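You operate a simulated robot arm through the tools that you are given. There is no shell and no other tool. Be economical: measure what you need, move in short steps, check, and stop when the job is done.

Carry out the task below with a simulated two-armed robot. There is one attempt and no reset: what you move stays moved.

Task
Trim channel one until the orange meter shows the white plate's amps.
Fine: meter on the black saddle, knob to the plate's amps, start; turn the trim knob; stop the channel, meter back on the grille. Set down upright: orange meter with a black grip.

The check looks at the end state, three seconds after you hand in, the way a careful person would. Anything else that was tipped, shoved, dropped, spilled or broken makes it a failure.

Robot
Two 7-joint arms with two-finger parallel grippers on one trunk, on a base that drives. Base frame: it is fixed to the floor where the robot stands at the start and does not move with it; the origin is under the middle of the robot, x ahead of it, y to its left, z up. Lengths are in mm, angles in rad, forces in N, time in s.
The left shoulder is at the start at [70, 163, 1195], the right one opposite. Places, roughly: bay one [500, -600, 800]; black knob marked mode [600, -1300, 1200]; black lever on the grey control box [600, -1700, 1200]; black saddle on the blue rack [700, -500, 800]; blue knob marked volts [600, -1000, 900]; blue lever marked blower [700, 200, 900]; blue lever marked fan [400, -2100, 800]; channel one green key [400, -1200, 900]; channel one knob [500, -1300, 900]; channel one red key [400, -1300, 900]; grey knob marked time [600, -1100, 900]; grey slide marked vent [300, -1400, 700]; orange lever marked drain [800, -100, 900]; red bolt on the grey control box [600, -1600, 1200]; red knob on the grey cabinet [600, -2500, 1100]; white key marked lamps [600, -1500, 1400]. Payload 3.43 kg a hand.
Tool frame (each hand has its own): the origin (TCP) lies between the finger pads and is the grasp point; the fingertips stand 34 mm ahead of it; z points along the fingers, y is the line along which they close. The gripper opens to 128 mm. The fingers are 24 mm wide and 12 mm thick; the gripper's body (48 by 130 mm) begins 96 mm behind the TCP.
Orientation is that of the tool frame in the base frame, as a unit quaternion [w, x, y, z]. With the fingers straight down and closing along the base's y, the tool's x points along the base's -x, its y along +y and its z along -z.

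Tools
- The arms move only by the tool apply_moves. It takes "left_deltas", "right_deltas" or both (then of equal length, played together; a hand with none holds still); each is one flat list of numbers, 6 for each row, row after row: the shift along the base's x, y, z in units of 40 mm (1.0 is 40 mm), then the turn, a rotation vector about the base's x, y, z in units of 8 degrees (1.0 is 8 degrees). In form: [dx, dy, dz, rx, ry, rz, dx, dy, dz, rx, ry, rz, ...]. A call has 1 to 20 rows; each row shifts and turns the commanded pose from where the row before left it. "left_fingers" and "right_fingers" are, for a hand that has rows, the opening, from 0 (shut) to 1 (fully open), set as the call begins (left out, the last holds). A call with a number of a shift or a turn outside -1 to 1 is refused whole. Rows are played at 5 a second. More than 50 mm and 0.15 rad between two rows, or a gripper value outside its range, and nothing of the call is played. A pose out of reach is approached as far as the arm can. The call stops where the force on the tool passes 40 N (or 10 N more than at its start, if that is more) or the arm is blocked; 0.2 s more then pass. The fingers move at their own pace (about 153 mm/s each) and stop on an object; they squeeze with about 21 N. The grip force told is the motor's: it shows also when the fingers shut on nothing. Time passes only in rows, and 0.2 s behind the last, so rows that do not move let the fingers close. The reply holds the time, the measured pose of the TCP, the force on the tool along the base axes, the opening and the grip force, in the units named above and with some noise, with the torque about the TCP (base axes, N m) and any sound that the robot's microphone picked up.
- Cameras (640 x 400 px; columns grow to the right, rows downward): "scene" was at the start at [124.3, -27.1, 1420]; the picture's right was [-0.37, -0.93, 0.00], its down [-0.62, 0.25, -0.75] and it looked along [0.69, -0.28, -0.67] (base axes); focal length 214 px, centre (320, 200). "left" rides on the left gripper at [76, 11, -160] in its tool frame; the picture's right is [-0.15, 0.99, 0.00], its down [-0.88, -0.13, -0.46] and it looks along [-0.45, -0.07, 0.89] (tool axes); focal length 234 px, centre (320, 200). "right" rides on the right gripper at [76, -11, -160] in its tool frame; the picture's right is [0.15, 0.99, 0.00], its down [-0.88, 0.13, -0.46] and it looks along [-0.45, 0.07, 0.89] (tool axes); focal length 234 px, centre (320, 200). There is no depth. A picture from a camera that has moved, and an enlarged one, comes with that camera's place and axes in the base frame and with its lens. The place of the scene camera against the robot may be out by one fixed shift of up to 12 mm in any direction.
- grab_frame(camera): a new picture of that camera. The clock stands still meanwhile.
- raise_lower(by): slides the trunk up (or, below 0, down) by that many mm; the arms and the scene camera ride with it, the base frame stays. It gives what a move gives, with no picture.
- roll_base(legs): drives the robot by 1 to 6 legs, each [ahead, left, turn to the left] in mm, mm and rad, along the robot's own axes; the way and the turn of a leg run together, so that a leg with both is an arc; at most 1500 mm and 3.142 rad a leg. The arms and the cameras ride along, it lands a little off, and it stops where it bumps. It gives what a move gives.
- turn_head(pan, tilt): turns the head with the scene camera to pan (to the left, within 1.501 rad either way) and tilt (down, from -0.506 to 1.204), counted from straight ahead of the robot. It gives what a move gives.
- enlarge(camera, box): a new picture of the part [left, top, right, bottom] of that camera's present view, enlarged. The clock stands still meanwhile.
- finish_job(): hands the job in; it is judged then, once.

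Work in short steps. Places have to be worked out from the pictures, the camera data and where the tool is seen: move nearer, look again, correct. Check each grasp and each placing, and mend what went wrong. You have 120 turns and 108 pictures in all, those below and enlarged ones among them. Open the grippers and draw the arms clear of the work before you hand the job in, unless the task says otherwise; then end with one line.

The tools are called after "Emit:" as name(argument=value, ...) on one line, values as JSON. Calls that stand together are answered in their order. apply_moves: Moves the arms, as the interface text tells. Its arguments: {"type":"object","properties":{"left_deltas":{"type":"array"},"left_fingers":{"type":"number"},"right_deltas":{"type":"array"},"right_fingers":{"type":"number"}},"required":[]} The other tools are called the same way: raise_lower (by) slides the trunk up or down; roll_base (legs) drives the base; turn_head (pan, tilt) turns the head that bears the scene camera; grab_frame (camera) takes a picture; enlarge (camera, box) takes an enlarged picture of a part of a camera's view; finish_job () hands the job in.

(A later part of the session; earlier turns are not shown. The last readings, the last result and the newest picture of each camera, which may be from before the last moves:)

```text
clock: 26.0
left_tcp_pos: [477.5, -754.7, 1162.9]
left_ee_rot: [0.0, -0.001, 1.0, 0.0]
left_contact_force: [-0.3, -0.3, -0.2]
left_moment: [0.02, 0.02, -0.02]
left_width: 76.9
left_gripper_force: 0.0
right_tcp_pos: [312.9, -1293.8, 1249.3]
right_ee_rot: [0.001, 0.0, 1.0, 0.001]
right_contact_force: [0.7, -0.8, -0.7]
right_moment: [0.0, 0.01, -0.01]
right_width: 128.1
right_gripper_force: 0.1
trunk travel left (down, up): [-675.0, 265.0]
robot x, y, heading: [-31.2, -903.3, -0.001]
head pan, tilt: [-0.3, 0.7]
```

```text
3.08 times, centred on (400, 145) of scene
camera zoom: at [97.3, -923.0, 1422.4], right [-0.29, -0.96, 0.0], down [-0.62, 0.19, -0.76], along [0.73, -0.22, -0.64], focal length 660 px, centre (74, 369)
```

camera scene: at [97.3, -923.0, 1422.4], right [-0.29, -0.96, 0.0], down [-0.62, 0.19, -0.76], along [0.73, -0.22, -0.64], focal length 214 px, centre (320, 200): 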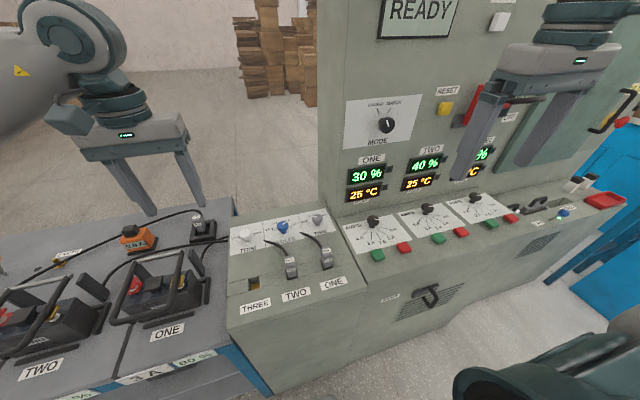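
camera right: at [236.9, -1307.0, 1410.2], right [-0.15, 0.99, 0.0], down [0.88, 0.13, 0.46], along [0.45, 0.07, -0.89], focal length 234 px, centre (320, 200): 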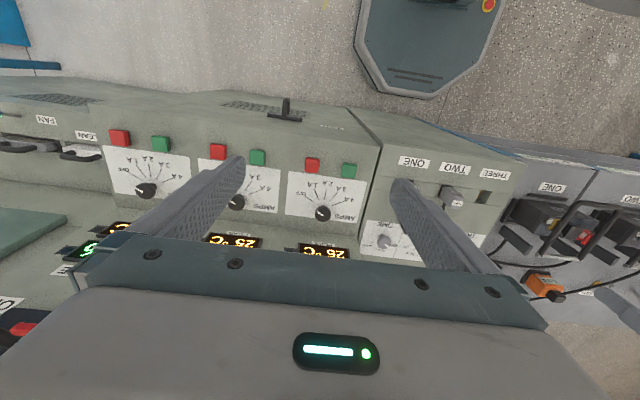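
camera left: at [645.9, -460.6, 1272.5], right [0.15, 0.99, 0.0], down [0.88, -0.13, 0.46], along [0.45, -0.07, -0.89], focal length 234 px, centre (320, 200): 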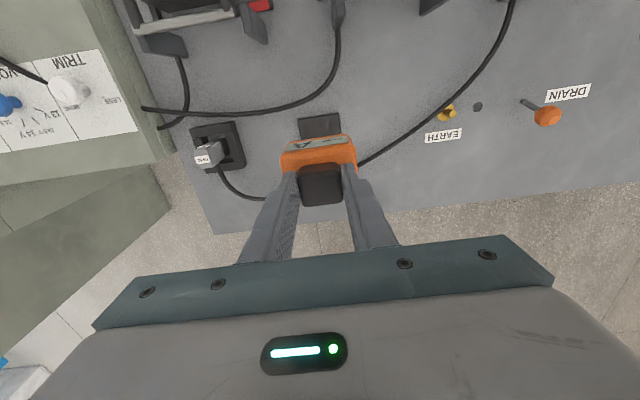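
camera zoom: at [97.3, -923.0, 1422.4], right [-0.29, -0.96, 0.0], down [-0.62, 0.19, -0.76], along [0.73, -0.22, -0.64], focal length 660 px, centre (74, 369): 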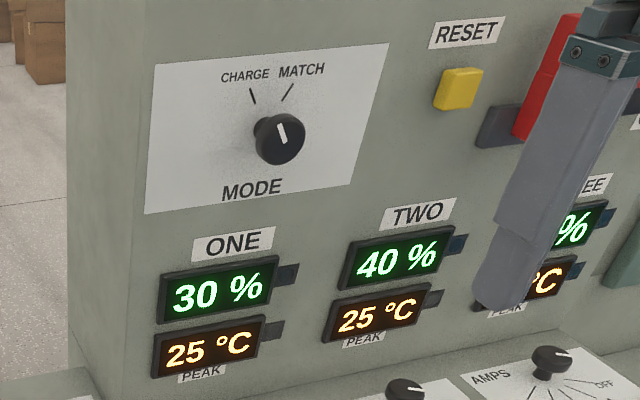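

Panel is about horizontal (knob base ≈(535,-1252,868), cap ≈ z 900); the box face is close behind (x≈580), so I tilt the right hand back ~24° and approach from the front. OFF→3A is −90° about z.

Emit:
apply_moves(right_deltas=[0.3, 0.2, -0.9, 0, -1, 0, 0.3, 0.2, -0.9, 0, -1, 0, 0.3, 0.2, -0.9, 0, -1, 0, 0.5, 0.2, -0.9, 0, 0, 0, 0.6, 0.2, -0.9, 0, 0, 0], right_fingers=0.6)

Emit:
grab_frame(camera="right")

Emit:
enlarge(camera="scene", box=[300, 140, 460, 280])

```text
clock: 27.2
left_tcp_pos: [478.8, -753.4, 1162.5]
left_ee_rot: [-0.001, -0.001, 1.0, 0.0]
left_contact_force: [-0.4, 0.4, -0.5]
left_moment: [0.01, 0.03, 0.0]
left_width: 77.0
left_gripper_force: 0.1
right_tcp_pos: [408.9, -1260.1, 1079.7]
right_ee_rot: [0.208, 0.0, 0.978, -0.001]
right_contact_force: [0.6, -0.8, -0.4]
right_moment: [0.01, -0.02, 0.01]
right_width: 76.9
right_gripper_force: 0.2
right hand out of reach, approached as far as the arm can: row 3, 4
trunk travel left (down, up): [-675.0, 265.0]
robot x, y, heading: [-30.9, -904.2, 0.007]
head pan, tilt: [-0.3, 0.7]
```

```text
69 pictures are left
camera right: at [274.9, -1274.5, 1196.1], right [-0.13, 0.99, -0.06], down [0.62, 0.13, 0.77], along [0.77, 0.07, -0.63], focal length 234 px, centre (320, 200)
```

right: 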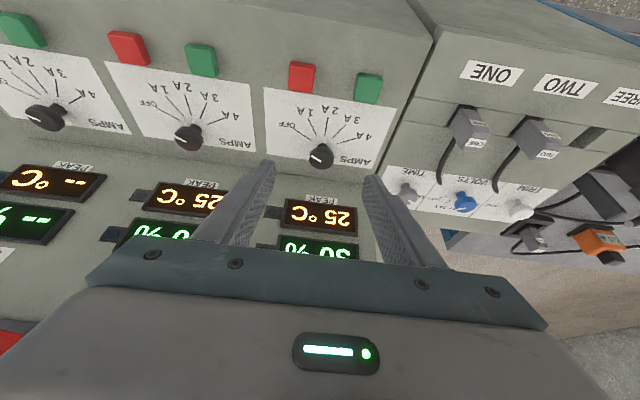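

```text
2.86 times, centred on (380, 210) of scene
camera zoom: at [98.8, -921.9, 1422.2], right [-0.29, -0.96, 0.0], down [-0.62, 0.19, -0.76], along [0.73, -0.23, -0.64], focal length 613 px, centre (149, 171)
```

zoom: 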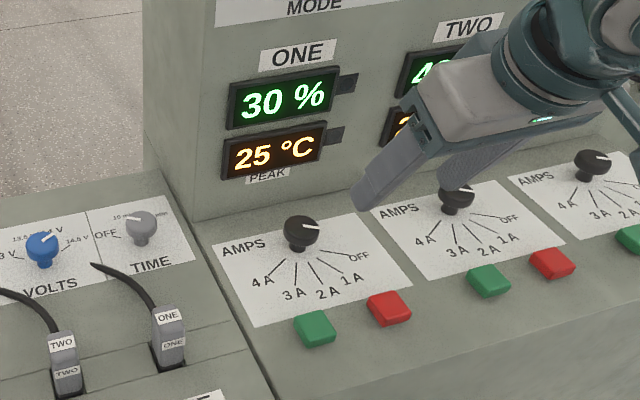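

Moving closer over the knob to refine its location.

Emit:
apply_moves(right_deltas=[0.5, 0.05, -0.8, 0, 0, 0, 0.5, 0.05, -0.8, 0, 0, 0, 0.7, 0.05, -0.8, 0, 0, 0])

Emit:
enlarge(camera="right", box=[220, 80, 420, 220])

Emit:
enlarge(camera="scene", box=[320, 170, 440, 270])

```text
clock: 28.0
left_tcp_pos: [479.3, -755.4, 1162.4]
left_ee_rot: [-0.001, -0.001, 1.0, 0.0]
left_contact_force: [0.2, -0.5, -0.3]
left_moment: [-0.02, 0.03, 0.0]
left_width: 76.7
left_gripper_force: 0.1
right_tcp_pos: [475.8, -1256.6, 982.5]
right_ee_rot: [0.207, 0.0, 0.978, 0.0]
right_contact_force: [0.4, 1.1, -0.6]
right_moment: [0.01, -0.02, 0.01]
right_width: 76.6
right_gripper_force: 0.0
trunk travel left (down, up): [-675.0, 265.0]
robot x, y, heading: [-29.9, -904.3, -0.002]
head pan, tilt: [-0.3, 0.7]
```

```text
2.86 times, centred on (320, 150) of right
camera zoom: at [341.8, -1270.3, 1098.5], right [-0.13, 0.99, -0.06], down [0.62, 0.13, 0.77], along [0.77, 0.07, -0.63], focal length 669 px, centre (320, 343)
```

zoom: 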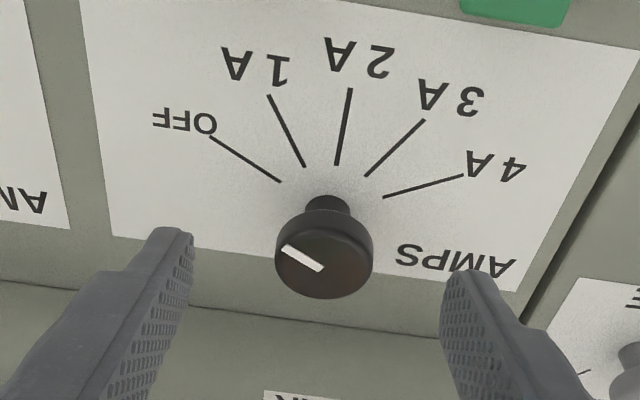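

```text
4.00 times, centred on (380, 220) of scene
camera zoom: at [99.1, -923.1, 1422.2], right [-0.29, -0.96, 0.0], down [-0.62, 0.19, -0.76], along [0.73, -0.23, -0.65], focal length 858 px, centre (80, 120)
```

zoom: 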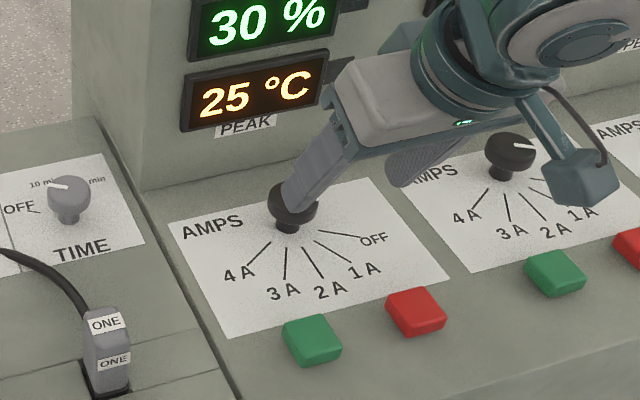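

Knob axis ≈(538,-1253.5), cap z≈879–896. I yaw the hand +22.5° and come in around the cap.

Emit:
apply_moves(right_deltas=[0.3, 0, -0.3, 0, 0, 0.9, 0.4, 0, -0.4, 0, 0, 0.9, 0.4, 0, -0.4, 0, 0, 1, 0.3, 0.01, -0.4, 0, 0, 0, 0, 0, -0.35, 0, 0, 0])

Emit:
enlarge(camera="right", box=[220, 80, 420, 220])

Emit:
enlarge(camera="scene", box=[320, 170, 440, 270])

```text
clock: 29.2
left_tcp_pos: [478.8, -753.8, 1162.3]
left_ee_rot: [0.0, -0.001, 1.0, 0.001]
left_contact_force: [0.8, -1.0, -0.3]
left_moment: [-0.03, 0.0, -0.01]
left_width: 76.8
left_gripper_force: 0.1
right_tcp_pos: [533.0, -1257.2, 910.7]
right_ee_rot: [0.204, -0.191, 0.959, 0.04]
right_contact_force: [0.7, 0.6, -0.3]
right_moment: [-0.01, -0.01, -0.01]
right_width: 77.0
right_gripper_force: 0.1
trunk travel left (down, up): [-675.0, 265.0]
robot x, y, heading: [-29.7, -907.2, 0.005]
head pan, tilt: [-0.3, 0.7]
```

```text
2.86 times, centred on (320, 150) of right
camera zoom: at [412.2, -1319.7, 1025.4], right [-0.5, 0.86, -0.06], down [0.52, 0.36, 0.77], along [0.69, 0.36, -0.63], focal length 669 px, centre (320, 343)
```

zoom: 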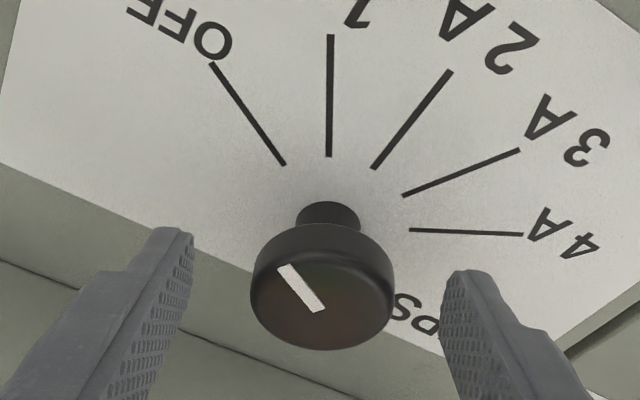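

```text
4.00 times, centred on (380, 220) of scene
camera zoom: at [97.4, -923.4, 1422.4], right [-0.29, -0.96, 0.0], down [-0.62, 0.19, -0.76], along [0.73, -0.23, -0.64], focal length 858 px, centre (80, 120)
```

zoom: 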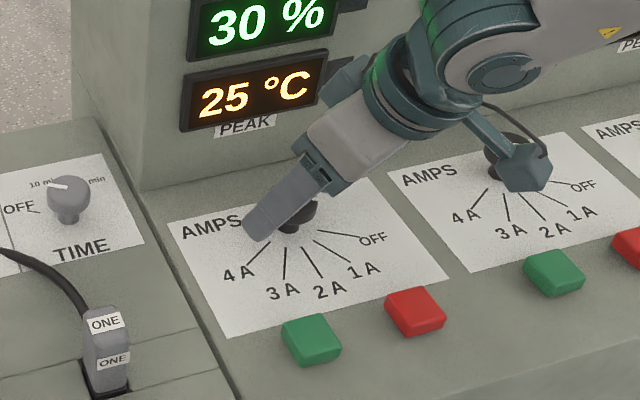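

Well centred. Lower 6 mm and close on the cap.

Emit:
apply_moves(right_deltas=[0, 0, -0.15, 0, 0, 0])

Emit:
apply_moves(right_deltas=[0, 0, 0, 0, 0, 0, 0, 0, 0, 0, 0, 0, 0, 0, 0, 0, 0, 0], right_fingers=0)

Emit:
enlarge(camera="right", box=[220, 80, 420, 220])

```text
clock: 29.6
left_tcp_pos: [478.3, -754.4, 1162.3]
left_ee_rot: [-0.001, -0.002, 1.0, -0.001]
left_contact_force: [0.2, 0.1, -0.4]
left_moment: [0.02, 0.02, -0.01]
left_width: 76.9
left_gripper_force: 0.2
right_tcp_pos: [533.1, -1256.7, 904.0]
right_ee_rot: [0.204, -0.19, 0.96, 0.04]
right_contact_force: [0.0, -0.6, 0.0]
right_moment: [-0.01, 0.05, 0.0]
right_width: 76.7
right_gripper_force: 0.1
trunk travel left (down, up): [-675.0, 265.0]
robot x, y, heading: [-28.9, -901.7, 0.003]
head pan, tilt: [-0.3, 0.7]
```

```text
clock: 30.4
left_tcp_pos: [478.1, -753.4, 1162.5]
left_ee_rot: [0.0, -0.001, 1.0, 0.0]
left_contact_force: [0.2, -0.3, 0.2]
left_moment: [0.04, -0.06, 0.0]
left_width: 76.9
left_gripper_force: 0.1
right_tcp_pos: [533.6, -1255.4, 903.4]
right_ee_rot: [0.203, -0.191, 0.959, 0.041]
right_contact_force: [-1.6, 3.1, -3.7]
right_moment: [0.29, -0.15, -0.03]
right_width: 41.5
right_gripper_force: 45.1
trunk travel left (down, up): [-675.0, 265.0]
robot x, y, heading: [-28.1, -905.4, 0.001]
head pan, tilt: [-0.3, 0.7]
```

```text
2.86 times, centred on (320, 150) of right
camera zoom: at [412.0, -1319.1, 1019.6], right [-0.5, 0.86, -0.06], down [0.52, 0.36, 0.77], along [0.69, 0.36, -0.63], focal length 669 px, centre (320, 343)
```

zoom: 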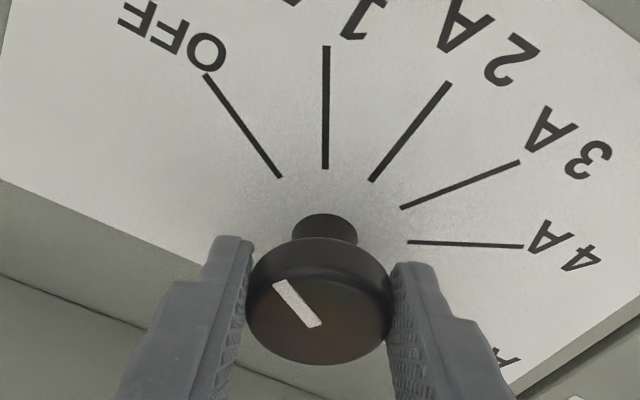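

Gripped (41.5 mm). Turn −45° about z.

Emit:
apply_moves(right_deltas=[0, 0.016, 0, 0, 0, -0.7, 0, 0.016, 0, 0, 0, -0.7, 0, 0.016, 0, 0, 0, -0.7, 0, 0.016, 0, 0, 0, -0.7, 0, 0.016, 0, 0, 0, -0.7, 0, 0.016, 0, 0, 0, -0.7, 0, 0.016, 0, 0, 0, -0.7, 0, 0.016, 0, 0, 0, -0.7])

Emit:
enlarge(camera="right", box=[220, 80, 420, 220])

```text
clock: 32.2
left_tcp_pos: [478.1, -752.1, 1162.6]
left_ee_rot: [0.0, -0.001, 1.0, -0.001]
left_contact_force: [0.5, 0.0, 0.6]
left_moment: [-0.04, -0.05, -0.01]
left_width: 76.6
left_gripper_force: 0.1
right_tcp_pos: [533.7, -1248.9, 902.8]
right_ee_rot: [0.203, 0.19, 0.96, -0.041]
right_contact_force: [-9.3, 17.8, -16.3]
right_moment: [0.33, 0.66, 0.11]
right_width: 41.5
right_gripper_force: 44.7
trunk travel left (down, up): [-675.0, 265.0]
robot x, y, heading: [-30.1, -902.4, 0.006]
head pan, tilt: [-0.3, 0.7]
```

```text
2.86 times, centred on (320, 150) of right
camera zoom: at [403.6, -1210.6, 1020.0], right [0.25, 0.97, -0.06], down [0.62, -0.11, 0.77], along [0.74, -0.23, -0.63], focal length 669 px, centre (320, 343)
```

zoom: 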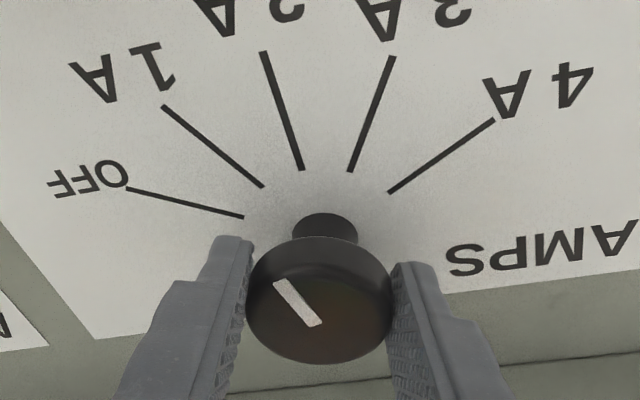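

The knob followed 45°. Release, yaw back, regrasp.

Emit:
apply_moves(right_deltas=[0, 0, 0, 0, 0, 0, 0, 0, 0, 0, 0, 0], right_fingers=0.6)

Emit:
apply_moves(right_deltas=[0, -0.02, 0, 0, 0, 0.7, 0, -0.02, 0, 0, 0, 0.7, 0, -0.02, 0, 0, 0, 0.7, 0, -0.02, 0, 0, 0, 0.7, 0, -0.02, 0, 0, 0, 0.7, 0, -0.02, 0, 0, 0, 0.7, 0, -0.02, 0, 0, 0, 0.7, 0, -0.02, 0, 0, 0, 0.7])

Emit:
enlarge(camera="right", box=[220, 80, 420, 220])

```text
clock: 32.8
left_tcp_pos: [478.6, -754.0, 1161.3]
left_ee_rot: [0.0, -0.001, 1.0, 0.001]
left_contact_force: [0.7, -0.2, -0.7]
left_moment: [-0.01, 0.03, 0.0]
left_width: 76.8
left_gripper_force: 0.0
right_tcp_pos: [534.0, -1252.1, 904.1]
right_ee_rot: [0.205, 0.19, 0.959, -0.041]
right_contact_force: [0.0, 0.1, -0.4]
right_moment: [0.0, 0.02, 0.03]
right_width: 76.7
right_gripper_force: 0.0
trunk travel left (down, up): [-675.0, 265.0]
robot x, y, heading: [-31.2, -901.2, -0.002]
head pan, tilt: [-0.3, 0.7]
```

```text
clock: 34.6
left_tcp_pos: [478.2, -753.5, 1162.1]
left_ee_rot: [-0.001, -0.001, 1.0, 0.0]
left_contact_force: [0.2, -0.3, 0.4]
left_moment: [0.02, 0.0, -0.02]
left_width: 76.8
left_gripper_force: 0.1
right_tcp_pos: [532.7, -1258.4, 903.9]
right_ee_rot: [0.205, -0.192, 0.959, 0.04]
right_contact_force: [-0.2, 0.9, -0.3]
right_moment: [-0.02, -0.04, 0.0]
right_width: 76.8
right_gripper_force: 0.1
trunk travel left (down, up): [-675.0, 265.0]
robot x, y, heading: [-32.5, -901.6, 0.002]
head pan, tilt: [-0.3, 0.7]
```

```text
2.86 times, centred on (320, 150) of right
camera zoom: at [412.4, -1321.2, 1020.2], right [-0.5, 0.86, -0.06], down [0.52, 0.36, 0.77], along [0.69, 0.36, -0.63], focal length 669 px, centre (320, 343)
```

zoom: 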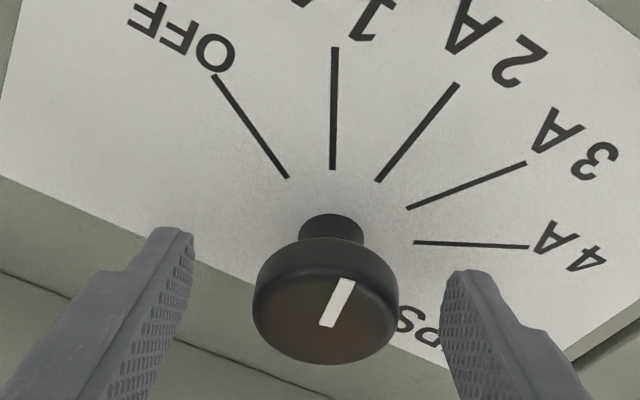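

Pointer sits midway 1A–2A; another −45° is needed. Close and turn.

Emit:
apply_moves(right_deltas=[0, 0.04, 0, 0, 0, 0, 0, 0, 0, 0, 0, 0, 0, 0, 0, 0, 0, 0], right_fingers=0)

Emit:
apply_moves(right_deltas=[0, 0.01, 0, 0, 0, -0.7, 0, 0.01, 0, 0, 0, -0.7, 0, 0.01, 0, 0, 0, -0.7, 0, 0.01, 0, 0, 0, -0.7, 0, 0.01, 0, 0, 0, -0.7, 0, 0.01, 0, 0, 0, -0.7, 0, 0.01, 0, 0, 0, -0.7, 0, 0.01, 0, 0, 0, -0.73])

Emit:
enlarge(camera="right", box=[220, 80, 420, 220])

```text
clock: 35.4
left_tcp_pos: [476.4, -754.7, 1162.2]
left_ee_rot: [0.0, -0.001, 1.0, 0.0]
left_contact_force: [0.3, -0.4, -0.3]
left_moment: [-0.02, 0.02, 0.01]
left_width: 76.5
left_gripper_force: 0.0
right_tcp_pos: [532.9, -1255.4, 904.6]
right_ee_rot: [0.204, -0.191, 0.959, 0.041]
right_contact_force: [-4.8, 5.3, -1.5]
right_moment: [0.63, -0.09, 0.08]
right_width: 40.9
right_gripper_force: 45.3
trunk travel left (down, up): [-675.0, 265.0]
robot x, y, heading: [-29.5, -898.0, 0.0]
head pan, tilt: [-0.3, 0.7]
```

```text
clock: 37.2
left_tcp_pos: [478.8, -751.1, 1161.8]
left_ee_rot: [0.0, -0.001, 1.0, -0.001]
left_contact_force: [-0.6, 0.6, -0.2]
left_moment: [0.0, -0.02, 0.0]
left_width: 76.9
left_gripper_force: 0.1
right_tcp_pos: [532.9, -1250.0, 904.1]
right_ee_rot: [0.203, 0.191, 0.96, -0.04]
right_contact_force: [-9.3, 25.8, -11.0]
right_moment: [0.2, 1.06, 0.21]
right_width: 40.9
right_gripper_force: 44.6
trunk travel left (down, up): [-675.0, 265.0]
robot x, y, heading: [-29.9, -900.2, 0.0]
head pan, tilt: [-0.3, 0.7]
```

```text
2.86 times, centred on (320, 150) of right
camera zoom: at [403.6, -1210.2, 1020.6], right [0.26, 0.96, -0.06], down [0.62, -0.12, 0.77], along [0.74, -0.24, -0.63], focal length 669 px, centre (320, 343)
```

zoom: 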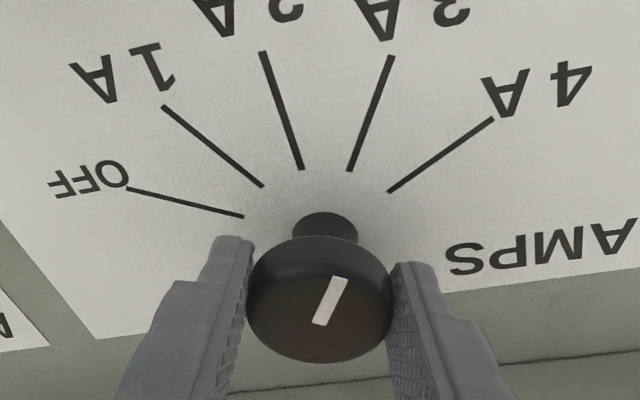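

Pointer lies along the 3A mark. Release and back off up/front, then look for the green key.

Emit:
apply_moves(right_deltas=[0, 0, 0, 0, 0, 0, 0, 0, 0, 0, 0, 0, -0.4, 0, 0.5, 0, 0, 0.7, -0.8, 0, 0.5, 0, 0, 0.7, -0.8, 0.3, 0.5, 0, 0, 0.7, -0.8, 0.5, 0.4, 0, 0, 0.7], right_fingers=0.6)

Emit:
grab_frame(camera="right")

Emit:
enlarge(camera="scene", box=[320, 170, 440, 270])

```text
clock: 38.6
left_tcp_pos: [477.2, -753.8, 1162.3]
left_ee_rot: [0.0, -0.001, 1.0, 0.0]
left_contact_force: [0.0, 0.3, -0.3]
left_moment: [-0.04, -0.03, -0.01]
left_width: 76.9
left_gripper_force: 0.0
right_tcp_pos: [434.5, -1224.8, 980.6]
right_ee_rot: [0.206, 0.001, 0.978, -0.001]
right_contact_force: [-0.4, 0.0, 0.3]
right_moment: [-0.02, -0.02, 0.0]
right_width: 76.9
right_gripper_force: 0.0
right hand out of reach, approached as far as the arm can: row 6
trunk travel left (down, up): [-675.0, 265.0]
robot x, y, heading: [-31.5, -900.2, 0.001]
head pan, tilt: [-0.3, 0.7]
```

```text
59 pictures are left
camera right: at [300.7, -1237.3, 1096.8], right [-0.13, 0.99, -0.06], down [0.62, 0.13, 0.77], along [0.77, 0.06, -0.63], focal length 234 px, centre (320, 200)
```

right: 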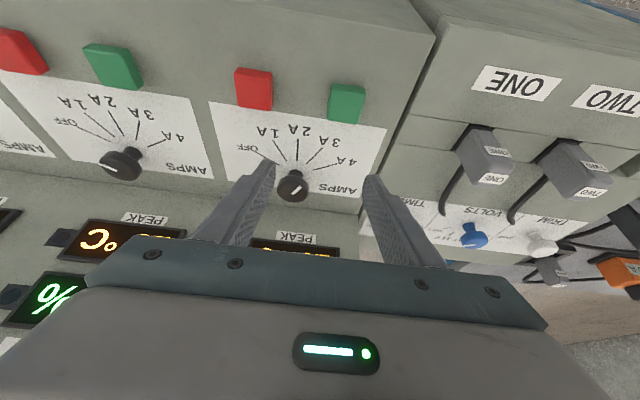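

```text
4.00 times, centred on (380, 220) of scene
camera zoom: at [96.6, -922.5, 1422.4], right [-0.29, -0.96, 0.0], down [-0.62, 0.19, -0.77], along [0.73, -0.23, -0.64], focal length 858 px, centre (80, 120)
```

zoom: 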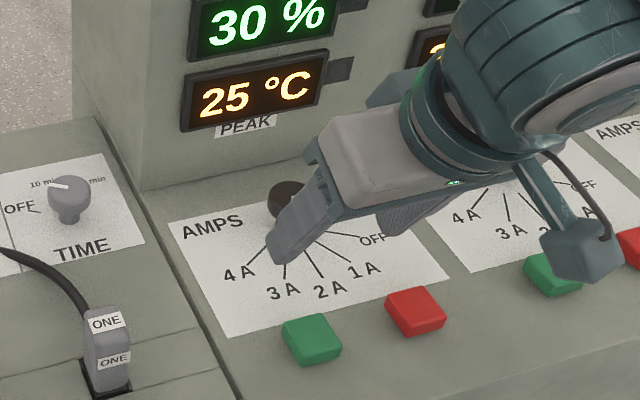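

Green key top ≈(413,-1207,882), red ≈(415,-1296,882). Straighten the hand, close fingers, and go above the green key.

Emit:
apply_moves(right_deltas=[0, 0.1, 0.3, 0, 1, 0, 0, 0.1, 0, 0, 1, 0, 0, 0.1, 0, 0, 1, 0, -0.25, 0.1, -0.3, 0, 0, 0, -0.25, 0.05, -0.5, 0, 0, 0], right_fingers=0)

Emit:
grab_frame(camera="right")

Emit:
enlarge(camera="scene", box=[320, 180, 440, 280])

```text
clock: 39.8
left_tcp_pos: [479.2, -755.6, 1162.1]
left_ee_rot: [0.0, -0.001, 1.0, 0.0]
left_contact_force: [1.5, 0.1, 0.2]
left_moment: [-0.01, 0.04, 0.03]
left_width: 76.9
left_gripper_force: 0.1
right_tcp_pos: [416.8, -1207.8, 960.5]
right_ee_rot: [0.0, 0.002, 1.0, -0.001]
right_contact_force: [0.4, -0.5, -1.1]
right_moment: [0.02, -0.03, 0.01]
right_width: 0.0
right_gripper_force: 20.8
trunk travel left (down, up): [-675.0, 265.0]
robot x, y, heading: [-27.9, -899.5, -0.005]
head pan, tilt: [-0.3, 0.7]
```

```text
57 pictures are left
camera right: at [339.9, -1219.8, 1120.5], right [-0.14, 0.99, 0.0], down [0.88, 0.13, 0.45], along [0.45, 0.06, -0.89], focal length 234 px, centre (320, 200)
```

right: 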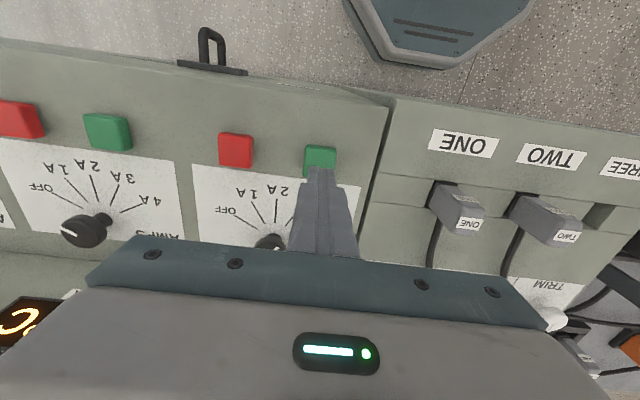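

```text
4.00 times, centred on (380, 230) of scene
camera zoom: at [98.2, -923.6, 1422.3], right [-0.29, -0.96, 0.0], down [-0.62, 0.19, -0.76], along [0.73, -0.23, -0.64], focal length 858 px, centre (80, 80)
```

zoom: 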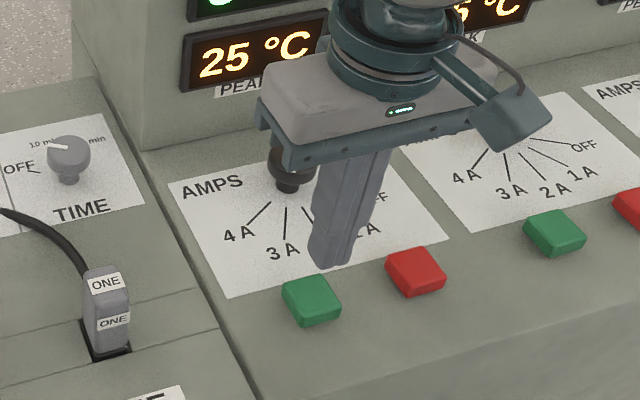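

Aligned over the green key. Press down in steps.

Emit:
apply_moves(right_deltas=[-0.1, 0, -0.5, 0, 0, 0, 0, 0, -0.4, 0, 0, 0, 0, 0, -0.1, 0, 0, 0, 0, 0, -0.1, 0, 0, 0, 0, 0, -0.08, 0, 0, 0])

Emit:
enlarge(camera="scene", box=[320, 140, 440, 280])

Emit:
enlarge(camera="scene", box=[90, 200, 180, 270])

```text
clock: 41.0
left_tcp_pos: [478.0, -753.5, 1162.4]
left_ee_rot: [-0.001, 0.0, 1.0, 0.002]
left_contact_force: [0.4, 0.4, -0.1]
left_moment: [0.03, 0.01, 0.01]
left_width: 76.6
left_gripper_force: 0.1
right_tcp_pos: [411.7, -1206.7, 913.1]
right_ee_rot: [0.0, 0.001, 1.0, -0.001]
right_contact_force: [0.8, -1.0, 1.2]
right_moment: [-0.01, -0.01, -0.02]
right_width: 0.1
right_gripper_force: 21.1
trunk travel left (down, up): [-675.0, 265.0]
robot x, y, heading: [-30.3, -904.8, 0.001]
head pan, tilt: [-0.3, 0.7]
```

```text
2.86 times, centred on (380, 210) of scene
camera zoom: at [97.1, -923.0, 1422.4], right [-0.29, -0.96, 0.0], down [-0.62, 0.19, -0.76], along [0.73, -0.23, -0.64], focal length 613 px, centre (149, 171)
```

zoom: 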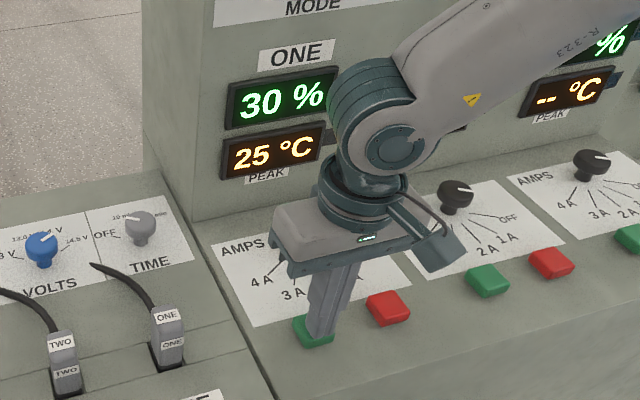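

```text
5.71 times, centred on (135, 235) of scene
camera zoom: at [97.1, -923.0, 1422.4], right [-0.29, -0.96, 0.0], down [-0.62, 0.19, -0.76], along [0.73, -0.23, -0.64], focal length 1226 px, centre (1377, 0)
```

zoom: 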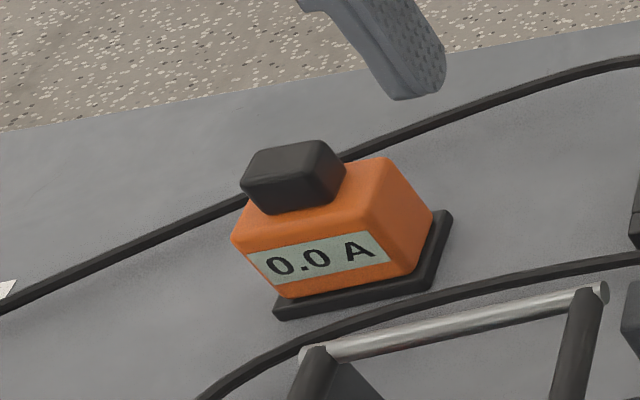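

Not pressed yet (force ~1 N). Push further in 2 mm rows.

Emit:
apply_moves(right_deltas=[0, 0, -0.06, 0, 0, 0, 0, 0, -0.06, 0, 0, 0, 0, 0, -0.06, 0, 0, 0])

Emit:
enlarge(camera="scene", box=[90, 200, 180, 270])

```text
clock: 41.8
left_tcp_pos: [476.2, -753.2, 1162.4]
left_ee_rot: [0.002, -0.001, 1.0, -0.001]
left_contact_force: [0.7, -1.0, 1.1]
left_moment: [0.0, 0.03, 0.0]
left_width: 77.0
left_gripper_force: 0.0
right_tcp_pos: [411.3, -1206.2, 907.1]
right_ee_rot: [0.002, 0.002, 1.0, -0.002]
right_contact_force: [2.7, -3.3, 24.4]
right_moment: [-0.13, -0.12, -0.08]
right_width: 0.0
right_gripper_force: 21.1
trunk travel left (down, up): [-675.0, 265.0]
robot x, y, heading: [-27.6, -900.7, 0.002]
head pan, tilt: [-0.3, 0.7]
heard: click
```

```text
5.71 times, centred on (135, 235) of scene
camera zoom: at [95.8, -922.4, 1422.9], right [-0.29, -0.96, 0.0], down [-0.61, 0.19, -0.77], along [0.73, -0.23, -0.64], focal length 1226 px, centre (1377, 0)
```

zoom: 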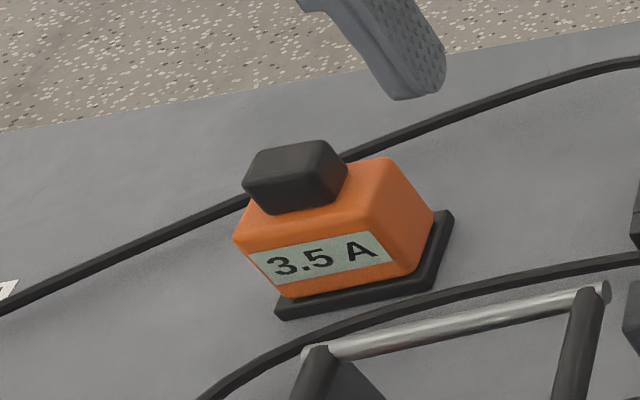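

Click heard; meter reads 3.5 A. Trim must go LESS. Lift the right hand and park it over the red key, and bring the left hand above the trim knob.

Emit:
apply_moves(right_deltas=[0, 0, 0.6, 0, 0, 0, 0, -0.6, 0.5, 0, 0, 0, 0, -0.6, 0, 0, 0, 0, 0, -0.6, 0, 0, 0, 0, 0.02, -0.45, 0, 0, 0, 0], left_deltas=[0.5, -0.35, -0.4, 0, 0, 0, 0.5, -0.35, -0.5, 0, 0, 0, 0.6, -0.35, -0.6, 0, 0, 0, 0.6, -0.35, -0.7, 0, 0, 0, 0.6, -0.3, -0.7, 0, 0, 0], left_fingers=0.55)

Emit:
grab_frame(camera="left")

Emit:
grab_frame(camera="scene")

```text
clock: 43.0
left_tcp_pos: [591.9, -824.9, 1046.3]
left_ee_rot: [0.0, -0.001, 1.0, 0.0]
left_contact_force: [0.4, -0.7, -0.7]
left_moment: [0.03, 0.02, -0.04]
left_width: 70.3
left_gripper_force: 0.0
right_tcp_pos: [413.6, -1299.2, 949.7]
right_ee_rot: [0.001, 0.0, 1.0, -0.001]
right_contact_force: [-0.1, 0.1, 0.6]
right_moment: [0.02, 0.02, -0.03]
right_width: 0.0
right_gripper_force: 21.9
trunk travel left (down, up): [-675.0, 265.0]
robot x, y, heading: [-33.1, -899.5, 0.003]
head pan, tilt: [-0.3, 0.7]
```

```text
52 pictures are left
camera left: at [515.6, -813.4, 1205.8], right [0.14, 0.99, 0.0], down [0.88, -0.13, 0.46], along [0.45, -0.07, -0.89], focal length 234 px, centre (320, 200)
```

left: 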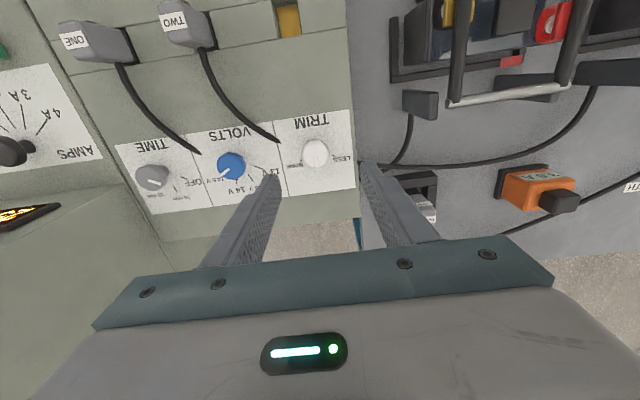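

```text
51 pictures are left
camera scene: at [97.8, -924.4, 1422.3], right [-0.29, -0.96, 0.0], down [-0.62, 0.19, -0.76], along [0.73, -0.22, -0.64], focal length 214 px, centre (320, 200)
```

scene: 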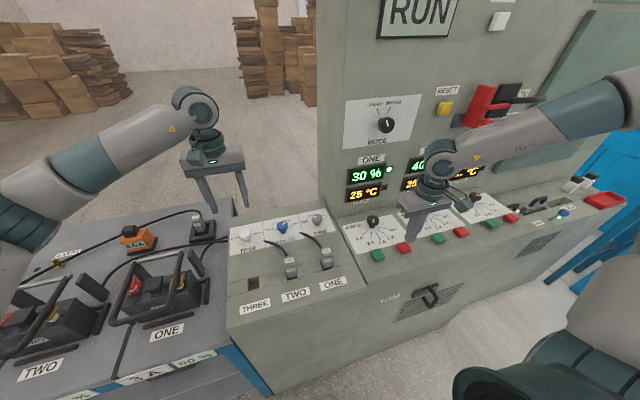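

Trim knob ≈(602,-832). RUN is displayed. Move over it and closer.

Emit:
apply_moves(left_deltas=[0.13, -0.09, -0.8, 0, 0, 0, 0.13, -0.09, -0.8, 0, 0, 0, 0, 0, -0.7, 0, 0, 0])

Emit:
enlarge(camera="left", box=[220, 80, 420, 220])

Emit:
enlarge(camera="scene", box=[190, 160, 310, 270])

```text
clock: 43.8
left_tcp_pos: [602.2, -829.7, 954.6]
left_ee_rot: [0.001, -0.001, 1.0, -0.001]
left_contact_force: [0.6, -0.6, 0.9]
left_moment: [0.02, 0.01, 0.0]
left_width: 70.6
left_gripper_force: 0.0
right_tcp_pos: [413.0, -1297.6, 950.2]
right_ee_rot: [0.0, 0.001, 1.0, -0.002]
right_contact_force: [0.1, 0.5, 0.5]
right_moment: [0.0, 0.01, -0.01]
right_width: 0.0
right_gripper_force: 21.5
trunk travel left (down, up): [-675.0, 265.0]
robot x, y, heading: [-29.6, -903.0, -0.001]
head pan, tilt: [-0.3, 0.7]
```

```text
2.86 times, centred on (320, 150) of left
camera zoom: at [525.4, -817.6, 1113.5], right [0.14, 0.99, 0.0], down [0.88, -0.13, 0.46], along [0.45, -0.07, -0.89], focal length 669 px, centre (320, 343)
```

zoom: 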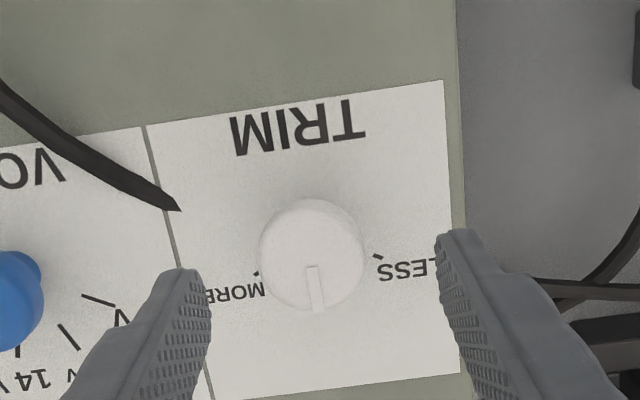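

```text
3.64 times, centred on (250, 215) of scene
camera zoom: at [97.5, -922.5, 1422.4], right [-0.29, -0.96, 0.0], down [-0.62, 0.19, -0.76], along [0.73, -0.23, -0.64], focal length 780 px, centre (574, 146)
```

zoom: 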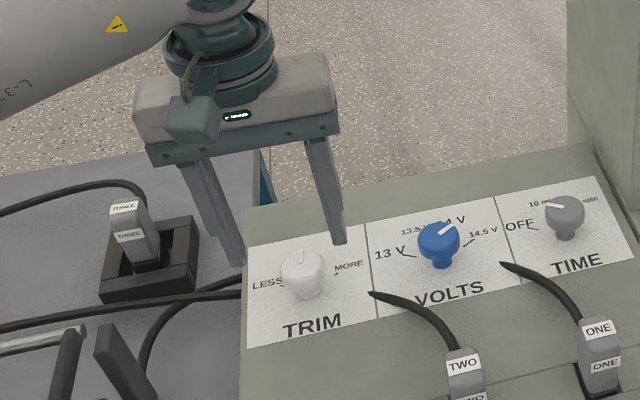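

Trim knob at ≈(604,-832.5). Descend around it and grip.

Emit:
apply_moves(left_deltas=[0.04, -0.06, -0.6, 0, 0, 0, 0, 0, -0.4, 0, 0, 0, 0, 0, -0.22, 0, 0, 0])

Emit:
apply_moves(left_deltas=[0, 0, 0, 0, 0, 0, 0, 0, 0, 0, 0, 0], left_fingers=0)

Emit:
enlarge(camera="left", box=[220, 80, 420, 220])

```text
clock: 44.6
left_tcp_pos: [602.9, -832.6, 904.3]
left_ee_rot: [0.0, -0.001, 1.0, 0.001]
left_contact_force: [0.0, -0.1, -0.1]
left_moment: [-0.04, -0.03, 0.02]
left_width: 70.3
left_gripper_force: 0.0
right_tcp_pos: [413.3, -1297.6, 950.2]
right_ee_rot: [0.0, 0.002, 1.0, -0.001]
right_contact_force: [0.0, -0.8, -0.2]
right_moment: [-0.02, -0.01, -0.02]
right_width: 0.3
right_gripper_force: 21.4
trunk travel left (down, up): [-675.0, 265.0]
robot x, y, heading: [-31.7, -903.7, 0.005]
head pan, tilt: [-0.3, 0.7]
```

```text
clock: 45.2
left_tcp_pos: [602.7, -832.4, 903.3]
left_ee_rot: [0.0, -0.001, 1.0, 0.0]
left_contact_force: [-0.3, -3.6, -4.1]
left_moment: [-0.27, -0.45, -0.01]
left_width: 37.6
left_gripper_force: 45.5
right_tcp_pos: [412.5, -1298.4, 949.8]
right_ee_rot: [0.0, 0.002, 1.0, -0.001]
right_contact_force: [-0.3, 0.2, -0.3]
right_moment: [0.04, 0.02, 0.0]
right_width: 0.0
right_gripper_force: 20.4
trunk travel left (down, up): [-675.0, 265.0]
robot x, y, heading: [-32.9, -902.5, 0.001]
head pan, tilt: [-0.3, 0.7]
```

```text
2.86 times, centred on (320, 150) of left
camera zoom: at [526.4, -821.4, 1064.7], right [0.15, 0.99, 0.0], down [0.88, -0.13, 0.46], along [0.45, -0.07, -0.89], focal length 669 px, centre (320, 343)
```

zoom: 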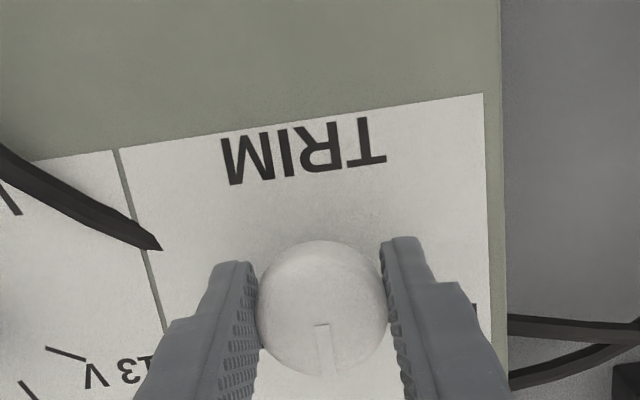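

Gripped (37.6 mm). Turn +24° toward LESS and read the meter.

Emit:
apply_moves(left_deltas=[0, 0, 0, 0, 0, 0.75, 0, 0, 0, 0, 0, 0.75, 0, 0, 0, 0, 0, 0.75, 0, 0, 0, 0, 0, 0.75, 0, 0, 0, 0, 0, 0])

Emit:
enlarge(camera="scene", box=[90, 200, 180, 270])

```text
clock: 46.4
left_tcp_pos: [602.4, -833.3, 904.2]
left_ee_rot: [-0.001, -0.209, 0.978, 0.0]
left_contact_force: [3.6, -11.8, -8.2]
left_moment: [-0.39, -0.31, -0.04]
left_width: 37.8
left_gripper_force: 44.8
right_tcp_pos: [413.5, -1298.8, 949.4]
right_ee_rot: [-0.001, 0.002, 1.0, -0.001]
right_contact_force: [0.2, -0.8, 0.0]
right_moment: [-0.01, 0.0, 0.01]
right_width: 0.2
right_gripper_force: 21.2
trunk travel left (down, up): [-675.0, 265.0]
robot x, y, heading: [-30.1, -907.7, -0.003]
head pan, tilt: [-0.3, 0.7]
```

```text
5.71 times, centred on (135, 235) of scene
camera zoom: at [98.7, -924.8, 1422.2], right [-0.29, -0.96, 0.0], down [-0.62, 0.19, -0.76], along [0.73, -0.22, -0.65], focal length 1226 px, centre (1377, 0)
```

zoom: 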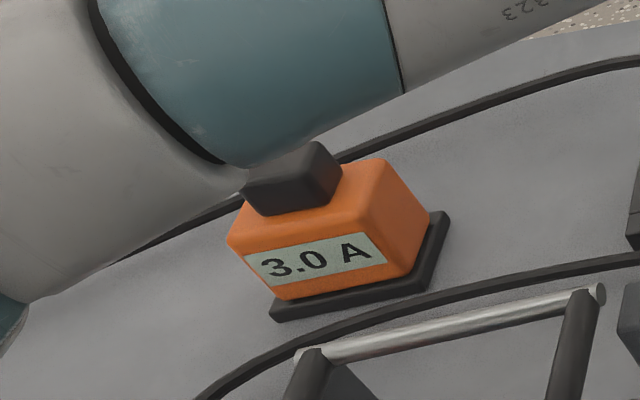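

Meter reads 3.0 A. Release the trim knob, rise, and re-read.

Emit:
apply_moves(left_deltas=[0, 0, 0, 0, 0, 0, 0, 0, 0, 0, 0, 0, 0, 0, 0.5, 0, 0, 0, 0, 0, 1, 0, 0, 0, 0, 0, 1, 0, 0, -1, 0, 0, 1, 0, 0, -1, 0, 0, 1, 0, 0, -1], left_fingers=0.55)

Emit:
enlarge(camera="scene", box=[90, 180, 280, 280])

Emit:
enlarge(camera="right", box=[200, 80, 460, 240])

```text
clock: 48.0
left_tcp_pos: [602.5, -831.7, 1086.5]
left_ee_rot: [0.0, 0.001, 1.0, 0.0]
left_contact_force: [0.5, 0.1, 0.6]
left_moment: [-0.03, 0.01, -0.02]
left_width: 70.2
left_gripper_force: 0.0
right_tcp_pos: [412.5, -1297.6, 951.2]
right_ee_rot: [-0.001, 0.002, 1.0, 0.0]
right_contact_force: [0.2, 0.0, 0.5]
right_moment: [-0.01, 0.03, 0.02]
right_width: 0.1
right_gripper_force: 21.0
trunk travel left (down, up): [-675.0, 265.0]
robot x, y, heading: [-30.5, -904.6, 0.002]
head pan, tilt: [-0.3, 0.7]
```

```text
3.37 times, centred on (185, 230) of scene
camera zoom: at [96.5, -923.6, 1422.4], right [-0.29, -0.96, 0.0], down [-0.62, 0.19, -0.77], along [0.73, -0.23, -0.64], focal length 722 px, centre (775, 99)
```

zoom: 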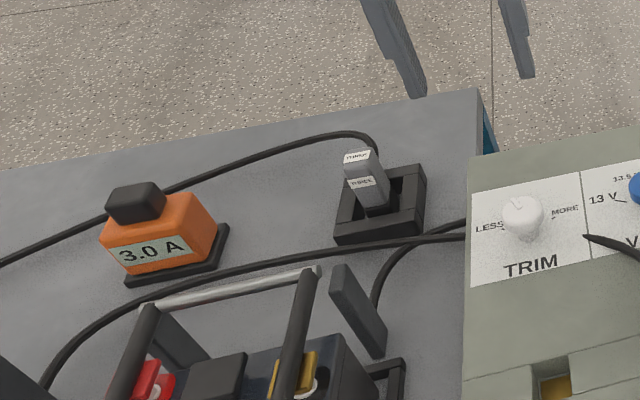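

```text
2.46 times, centred on (330, 160) of right
camera zoom: at [335.3, -1310.3, 1110.4], right [-0.14, 0.99, 0.0], down [0.88, 0.13, 0.46], along [0.45, 0.06, -0.89], focal length 576 px, centre (295, 298)
```

zoom: 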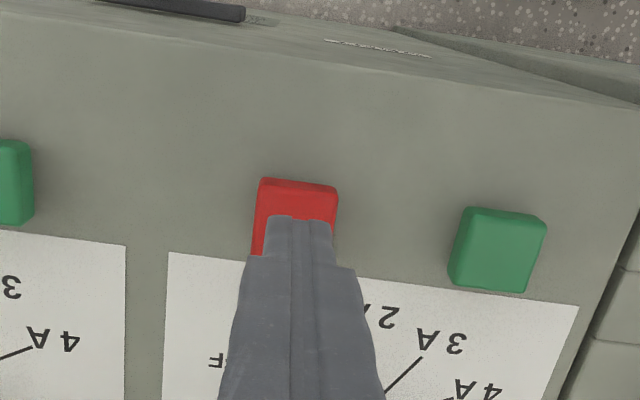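

Still 3.0 A. Press the red key.

Emit:
apply_moves(right_deltas=[0, 0, -0.4, 0, 0, 0, 0, 0, -0.4, 0, 0, 0, 0, 0, -0.1, 0, 0, 0, 0, 0, -0.1, 0, 0, 0, 0, 0, -0.1, 0, 0, 0])

Emit:
enlarge(camera="scene", box=[90, 180, 280, 280])

```text
clock: 49.2
left_tcp_pos: [600.4, -830.5, 1086.9]
left_ee_rot: [0.001, -0.001, 1.0, 0.0]
left_contact_force: [-0.9, 0.0, -0.3]
left_moment: [-0.01, 0.03, -0.02]
left_width: 70.3
left_gripper_force: 0.0
right_tcp_pos: [413.0, -1297.2, 907.8]
right_ee_rot: [0.002, 0.003, 1.0, -0.001]
right_contact_force: [-0.8, -6.1, 20.9]
right_moment: [-0.22, 0.05, 0.0]
right_width: 0.2
right_gripper_force: 21.5
trunk travel left (down, up): [-675.0, 265.0]
robot x, y, heading: [-32.5, -906.8, -0.001]
head pan, tilt: [-0.3, 0.7]
heard: click
```

```text
3.37 times, centred on (185, 230) of scene
camera zoom: at [95.2, -922.5, 1423.0], right [-0.29, -0.96, 0.0], down [-0.61, 0.19, -0.77], along [0.73, -0.23, -0.64], focal length 722 px, centre (775, 99)
```

zoom: 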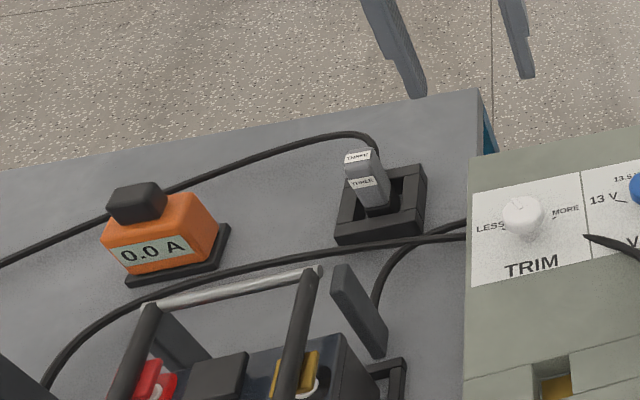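

Click, meter 0.0 A: stopped. Raise the right hand back to its carry pose, retract left, and drive back left 350 mm.

Emit:
apply_moves(right_deltas=[0, 0, 1, 0, 0, 0, -0.3, 0, 1, 0, 0, 0, -0.4, 0, 1, 0, 0, 0, -0.4, 0, 1, 0, 0, 0, -0.4, 0, 1, 0, 0, 0, -0.4, 0, 1, 0, 0, 0, -0.4, 0, 1, 0, 0, 0, 0, 0, 1, 0, 0, 0], left_deltas=[0, 0, 1, 0, 0, 0, -0.3, 0.2, 0.9, 0, 0, 0, -0.4, 0.2, 0, 0, 0, 0, -0.5, 0.3, 0, 0, 0, 0, -0.5, 0.3, 0, 0, 0, 0, -0.5, 0.3, 0, 0, 0, 0, -0.5, 0.3, 0, 0, 0, 0, -0.4, 0.3, 0, 0, 0, 0], left_fingers=0.6)

Emit:
roll_base(legs=[[0, 350, 0]])

Emit:
turn_head(pan=0.05, tilt=0.75)

Emit:
grab_frame(camera="scene")

```text
clock: 51.0
left_tcp_pos: [477.5, -754.6, 1161.9]
left_ee_rot: [0.0, -0.001, 1.0, -0.001]
left_contact_force: [-0.7, 0.1, 0.1]
left_moment: [0.02, 0.0, 0.03]
left_width: 76.9
left_gripper_force: 0.1
right_tcp_pos: [319.4, -1295.8, 1229.2]
right_ee_rot: [0.0, 0.001, 1.0, -0.002]
right_contact_force: [-0.4, 1.0, 0.3]
right_moment: [-0.06, 0.01, -0.01]
right_width: 0.0
right_gripper_force: 21.2
trunk travel left (down, up): [-675.0, 265.0]
robot x, y, heading: [-31.1, -905.7, 0.002]
head pan, tilt: [-0.3, 0.7]
```

```text
clock: 53.3
left_tcp_pos: [476.6, -407.2, 1161.0]
left_ee_rot: [0.0, -0.001, 1.0, 0.0]
left_contact_force: [0.6, 0.9, 0.9]
left_moment: [0.02, -0.03, 0.02]
left_width: 76.8
left_gripper_force: 0.1
right_tcp_pos: [319.3, -949.2, 1228.0]
right_ee_rot: [0.0, 0.001, 1.0, -0.001]
right_contact_force: [0.2, -0.2, -0.2]
right_moment: [0.01, 0.01, -0.03]
right_width: 0.2
right_gripper_force: 20.7
trunk travel left (down, up): [-675.0, 265.0]
robot x, y, heading: [-30.8, -553.2, -0.001]
head pan, tilt: [-0.3, 0.7]
```

```text
clock: 54.1
left_tcp_pos: [477.5, -407.4, 1161.4]
left_ee_rot: [0.0, -0.001, 1.0, 0.0]
left_contact_force: [-0.6, -0.5, 0.3]
left_moment: [0.01, 0.03, 0.01]
left_width: 76.9
left_gripper_force: 0.0
right_tcp_pos: [320.3, -946.7, 1228.3]
right_ee_rot: [0.0, 0.001, 1.0, -0.001]
right_contact_force: [0.0, -0.5, 0.0]
right_moment: [0.02, -0.01, 0.0]
right_width: 0.2
right_gripper_force: 21.2
trunk travel left (down, up): [-675.0, 265.0]
robot x, y, heading: [-31.8, -553.5, 0.003]
head pan, tilt: [0.051, 0.75]
```

```text
43 pictures are left
camera scene: at [98.5, -544.8, 1418.1], right [0.05, -1.0, 0.0], down [-0.68, -0.03, -0.73], along [0.73, 0.04, -0.68], focal length 214 px, centre (320, 200)
```

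scene: 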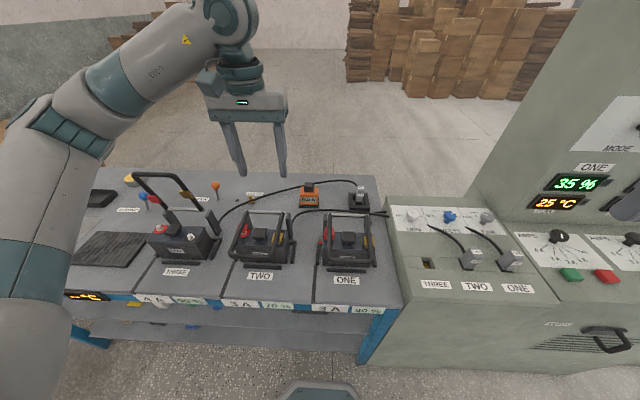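

Now reach back over the meter with the left hand.

Emit:
apply_moves(left_deltas=[0.9, -0.24, 0, 0, 0, 0, 0.9, -0.24, 0, 0, 0, 0, 0.9, -0.24, 0, 0, 0, 0, 0.9, -0.24, 0, 0, 0, 0, 0.9, -0.24, 0, 0, 0, 0, 0.9, -0.24, 0, 0, 0, 0, 0.9, -0.24, -0.3, 0, 0, 0, 0, 0, -1, 0, 0, 0, 0, 0, -1, 0, 0, 0, 0, 0, -1, 0, 0, 0, 0, 0, -0.7, 0, 0, 0])

Emit:
enlarge(camera="left", box=[220, 80, 420, 220])

```text
clock: 56.5
left_tcp_pos: [729.3, -474.4, 1000.4]
left_ee_rot: [0.0, -0.001, 1.0, -0.001]
left_contact_force: [-0.1, 0.2, -1.1]
left_moment: [0.02, 0.0, 0.02]
left_width: 76.8
left_gripper_force: 0.1
right_tcp_pos: [320.1, -949.4, 1227.8]
right_ee_rot: [0.0, 0.002, 1.0, -0.001]
right_contact_force: [0.2, -1.6, 0.1]
right_moment: [0.0, 0.03, 0.01]
right_width: 0.0
right_gripper_force: 20.9
trunk travel left (down, up): [-675.0, 265.0]
robot x, y, heading: [-27.9, -553.8, -0.004]
head pan, tilt: [0.051, 0.75]
```

```text
2.86 times, centred on (320, 150) of left
camera zoom: at [653.2, -462.3, 1160.7], right [0.15, 0.99, 0.0], down [0.88, -0.13, 0.46], along [0.45, -0.07, -0.89], focal length 669 px, centre (320, 343)
```

zoom: 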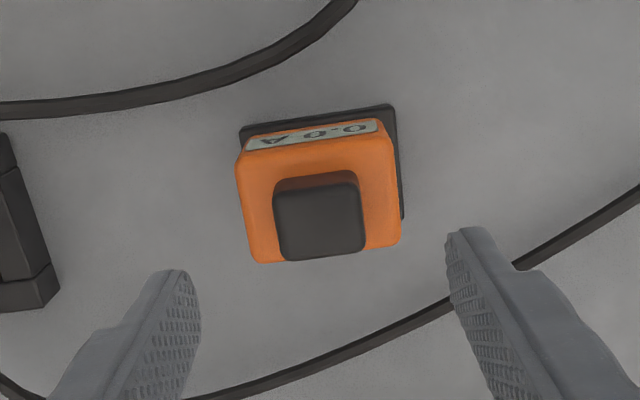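

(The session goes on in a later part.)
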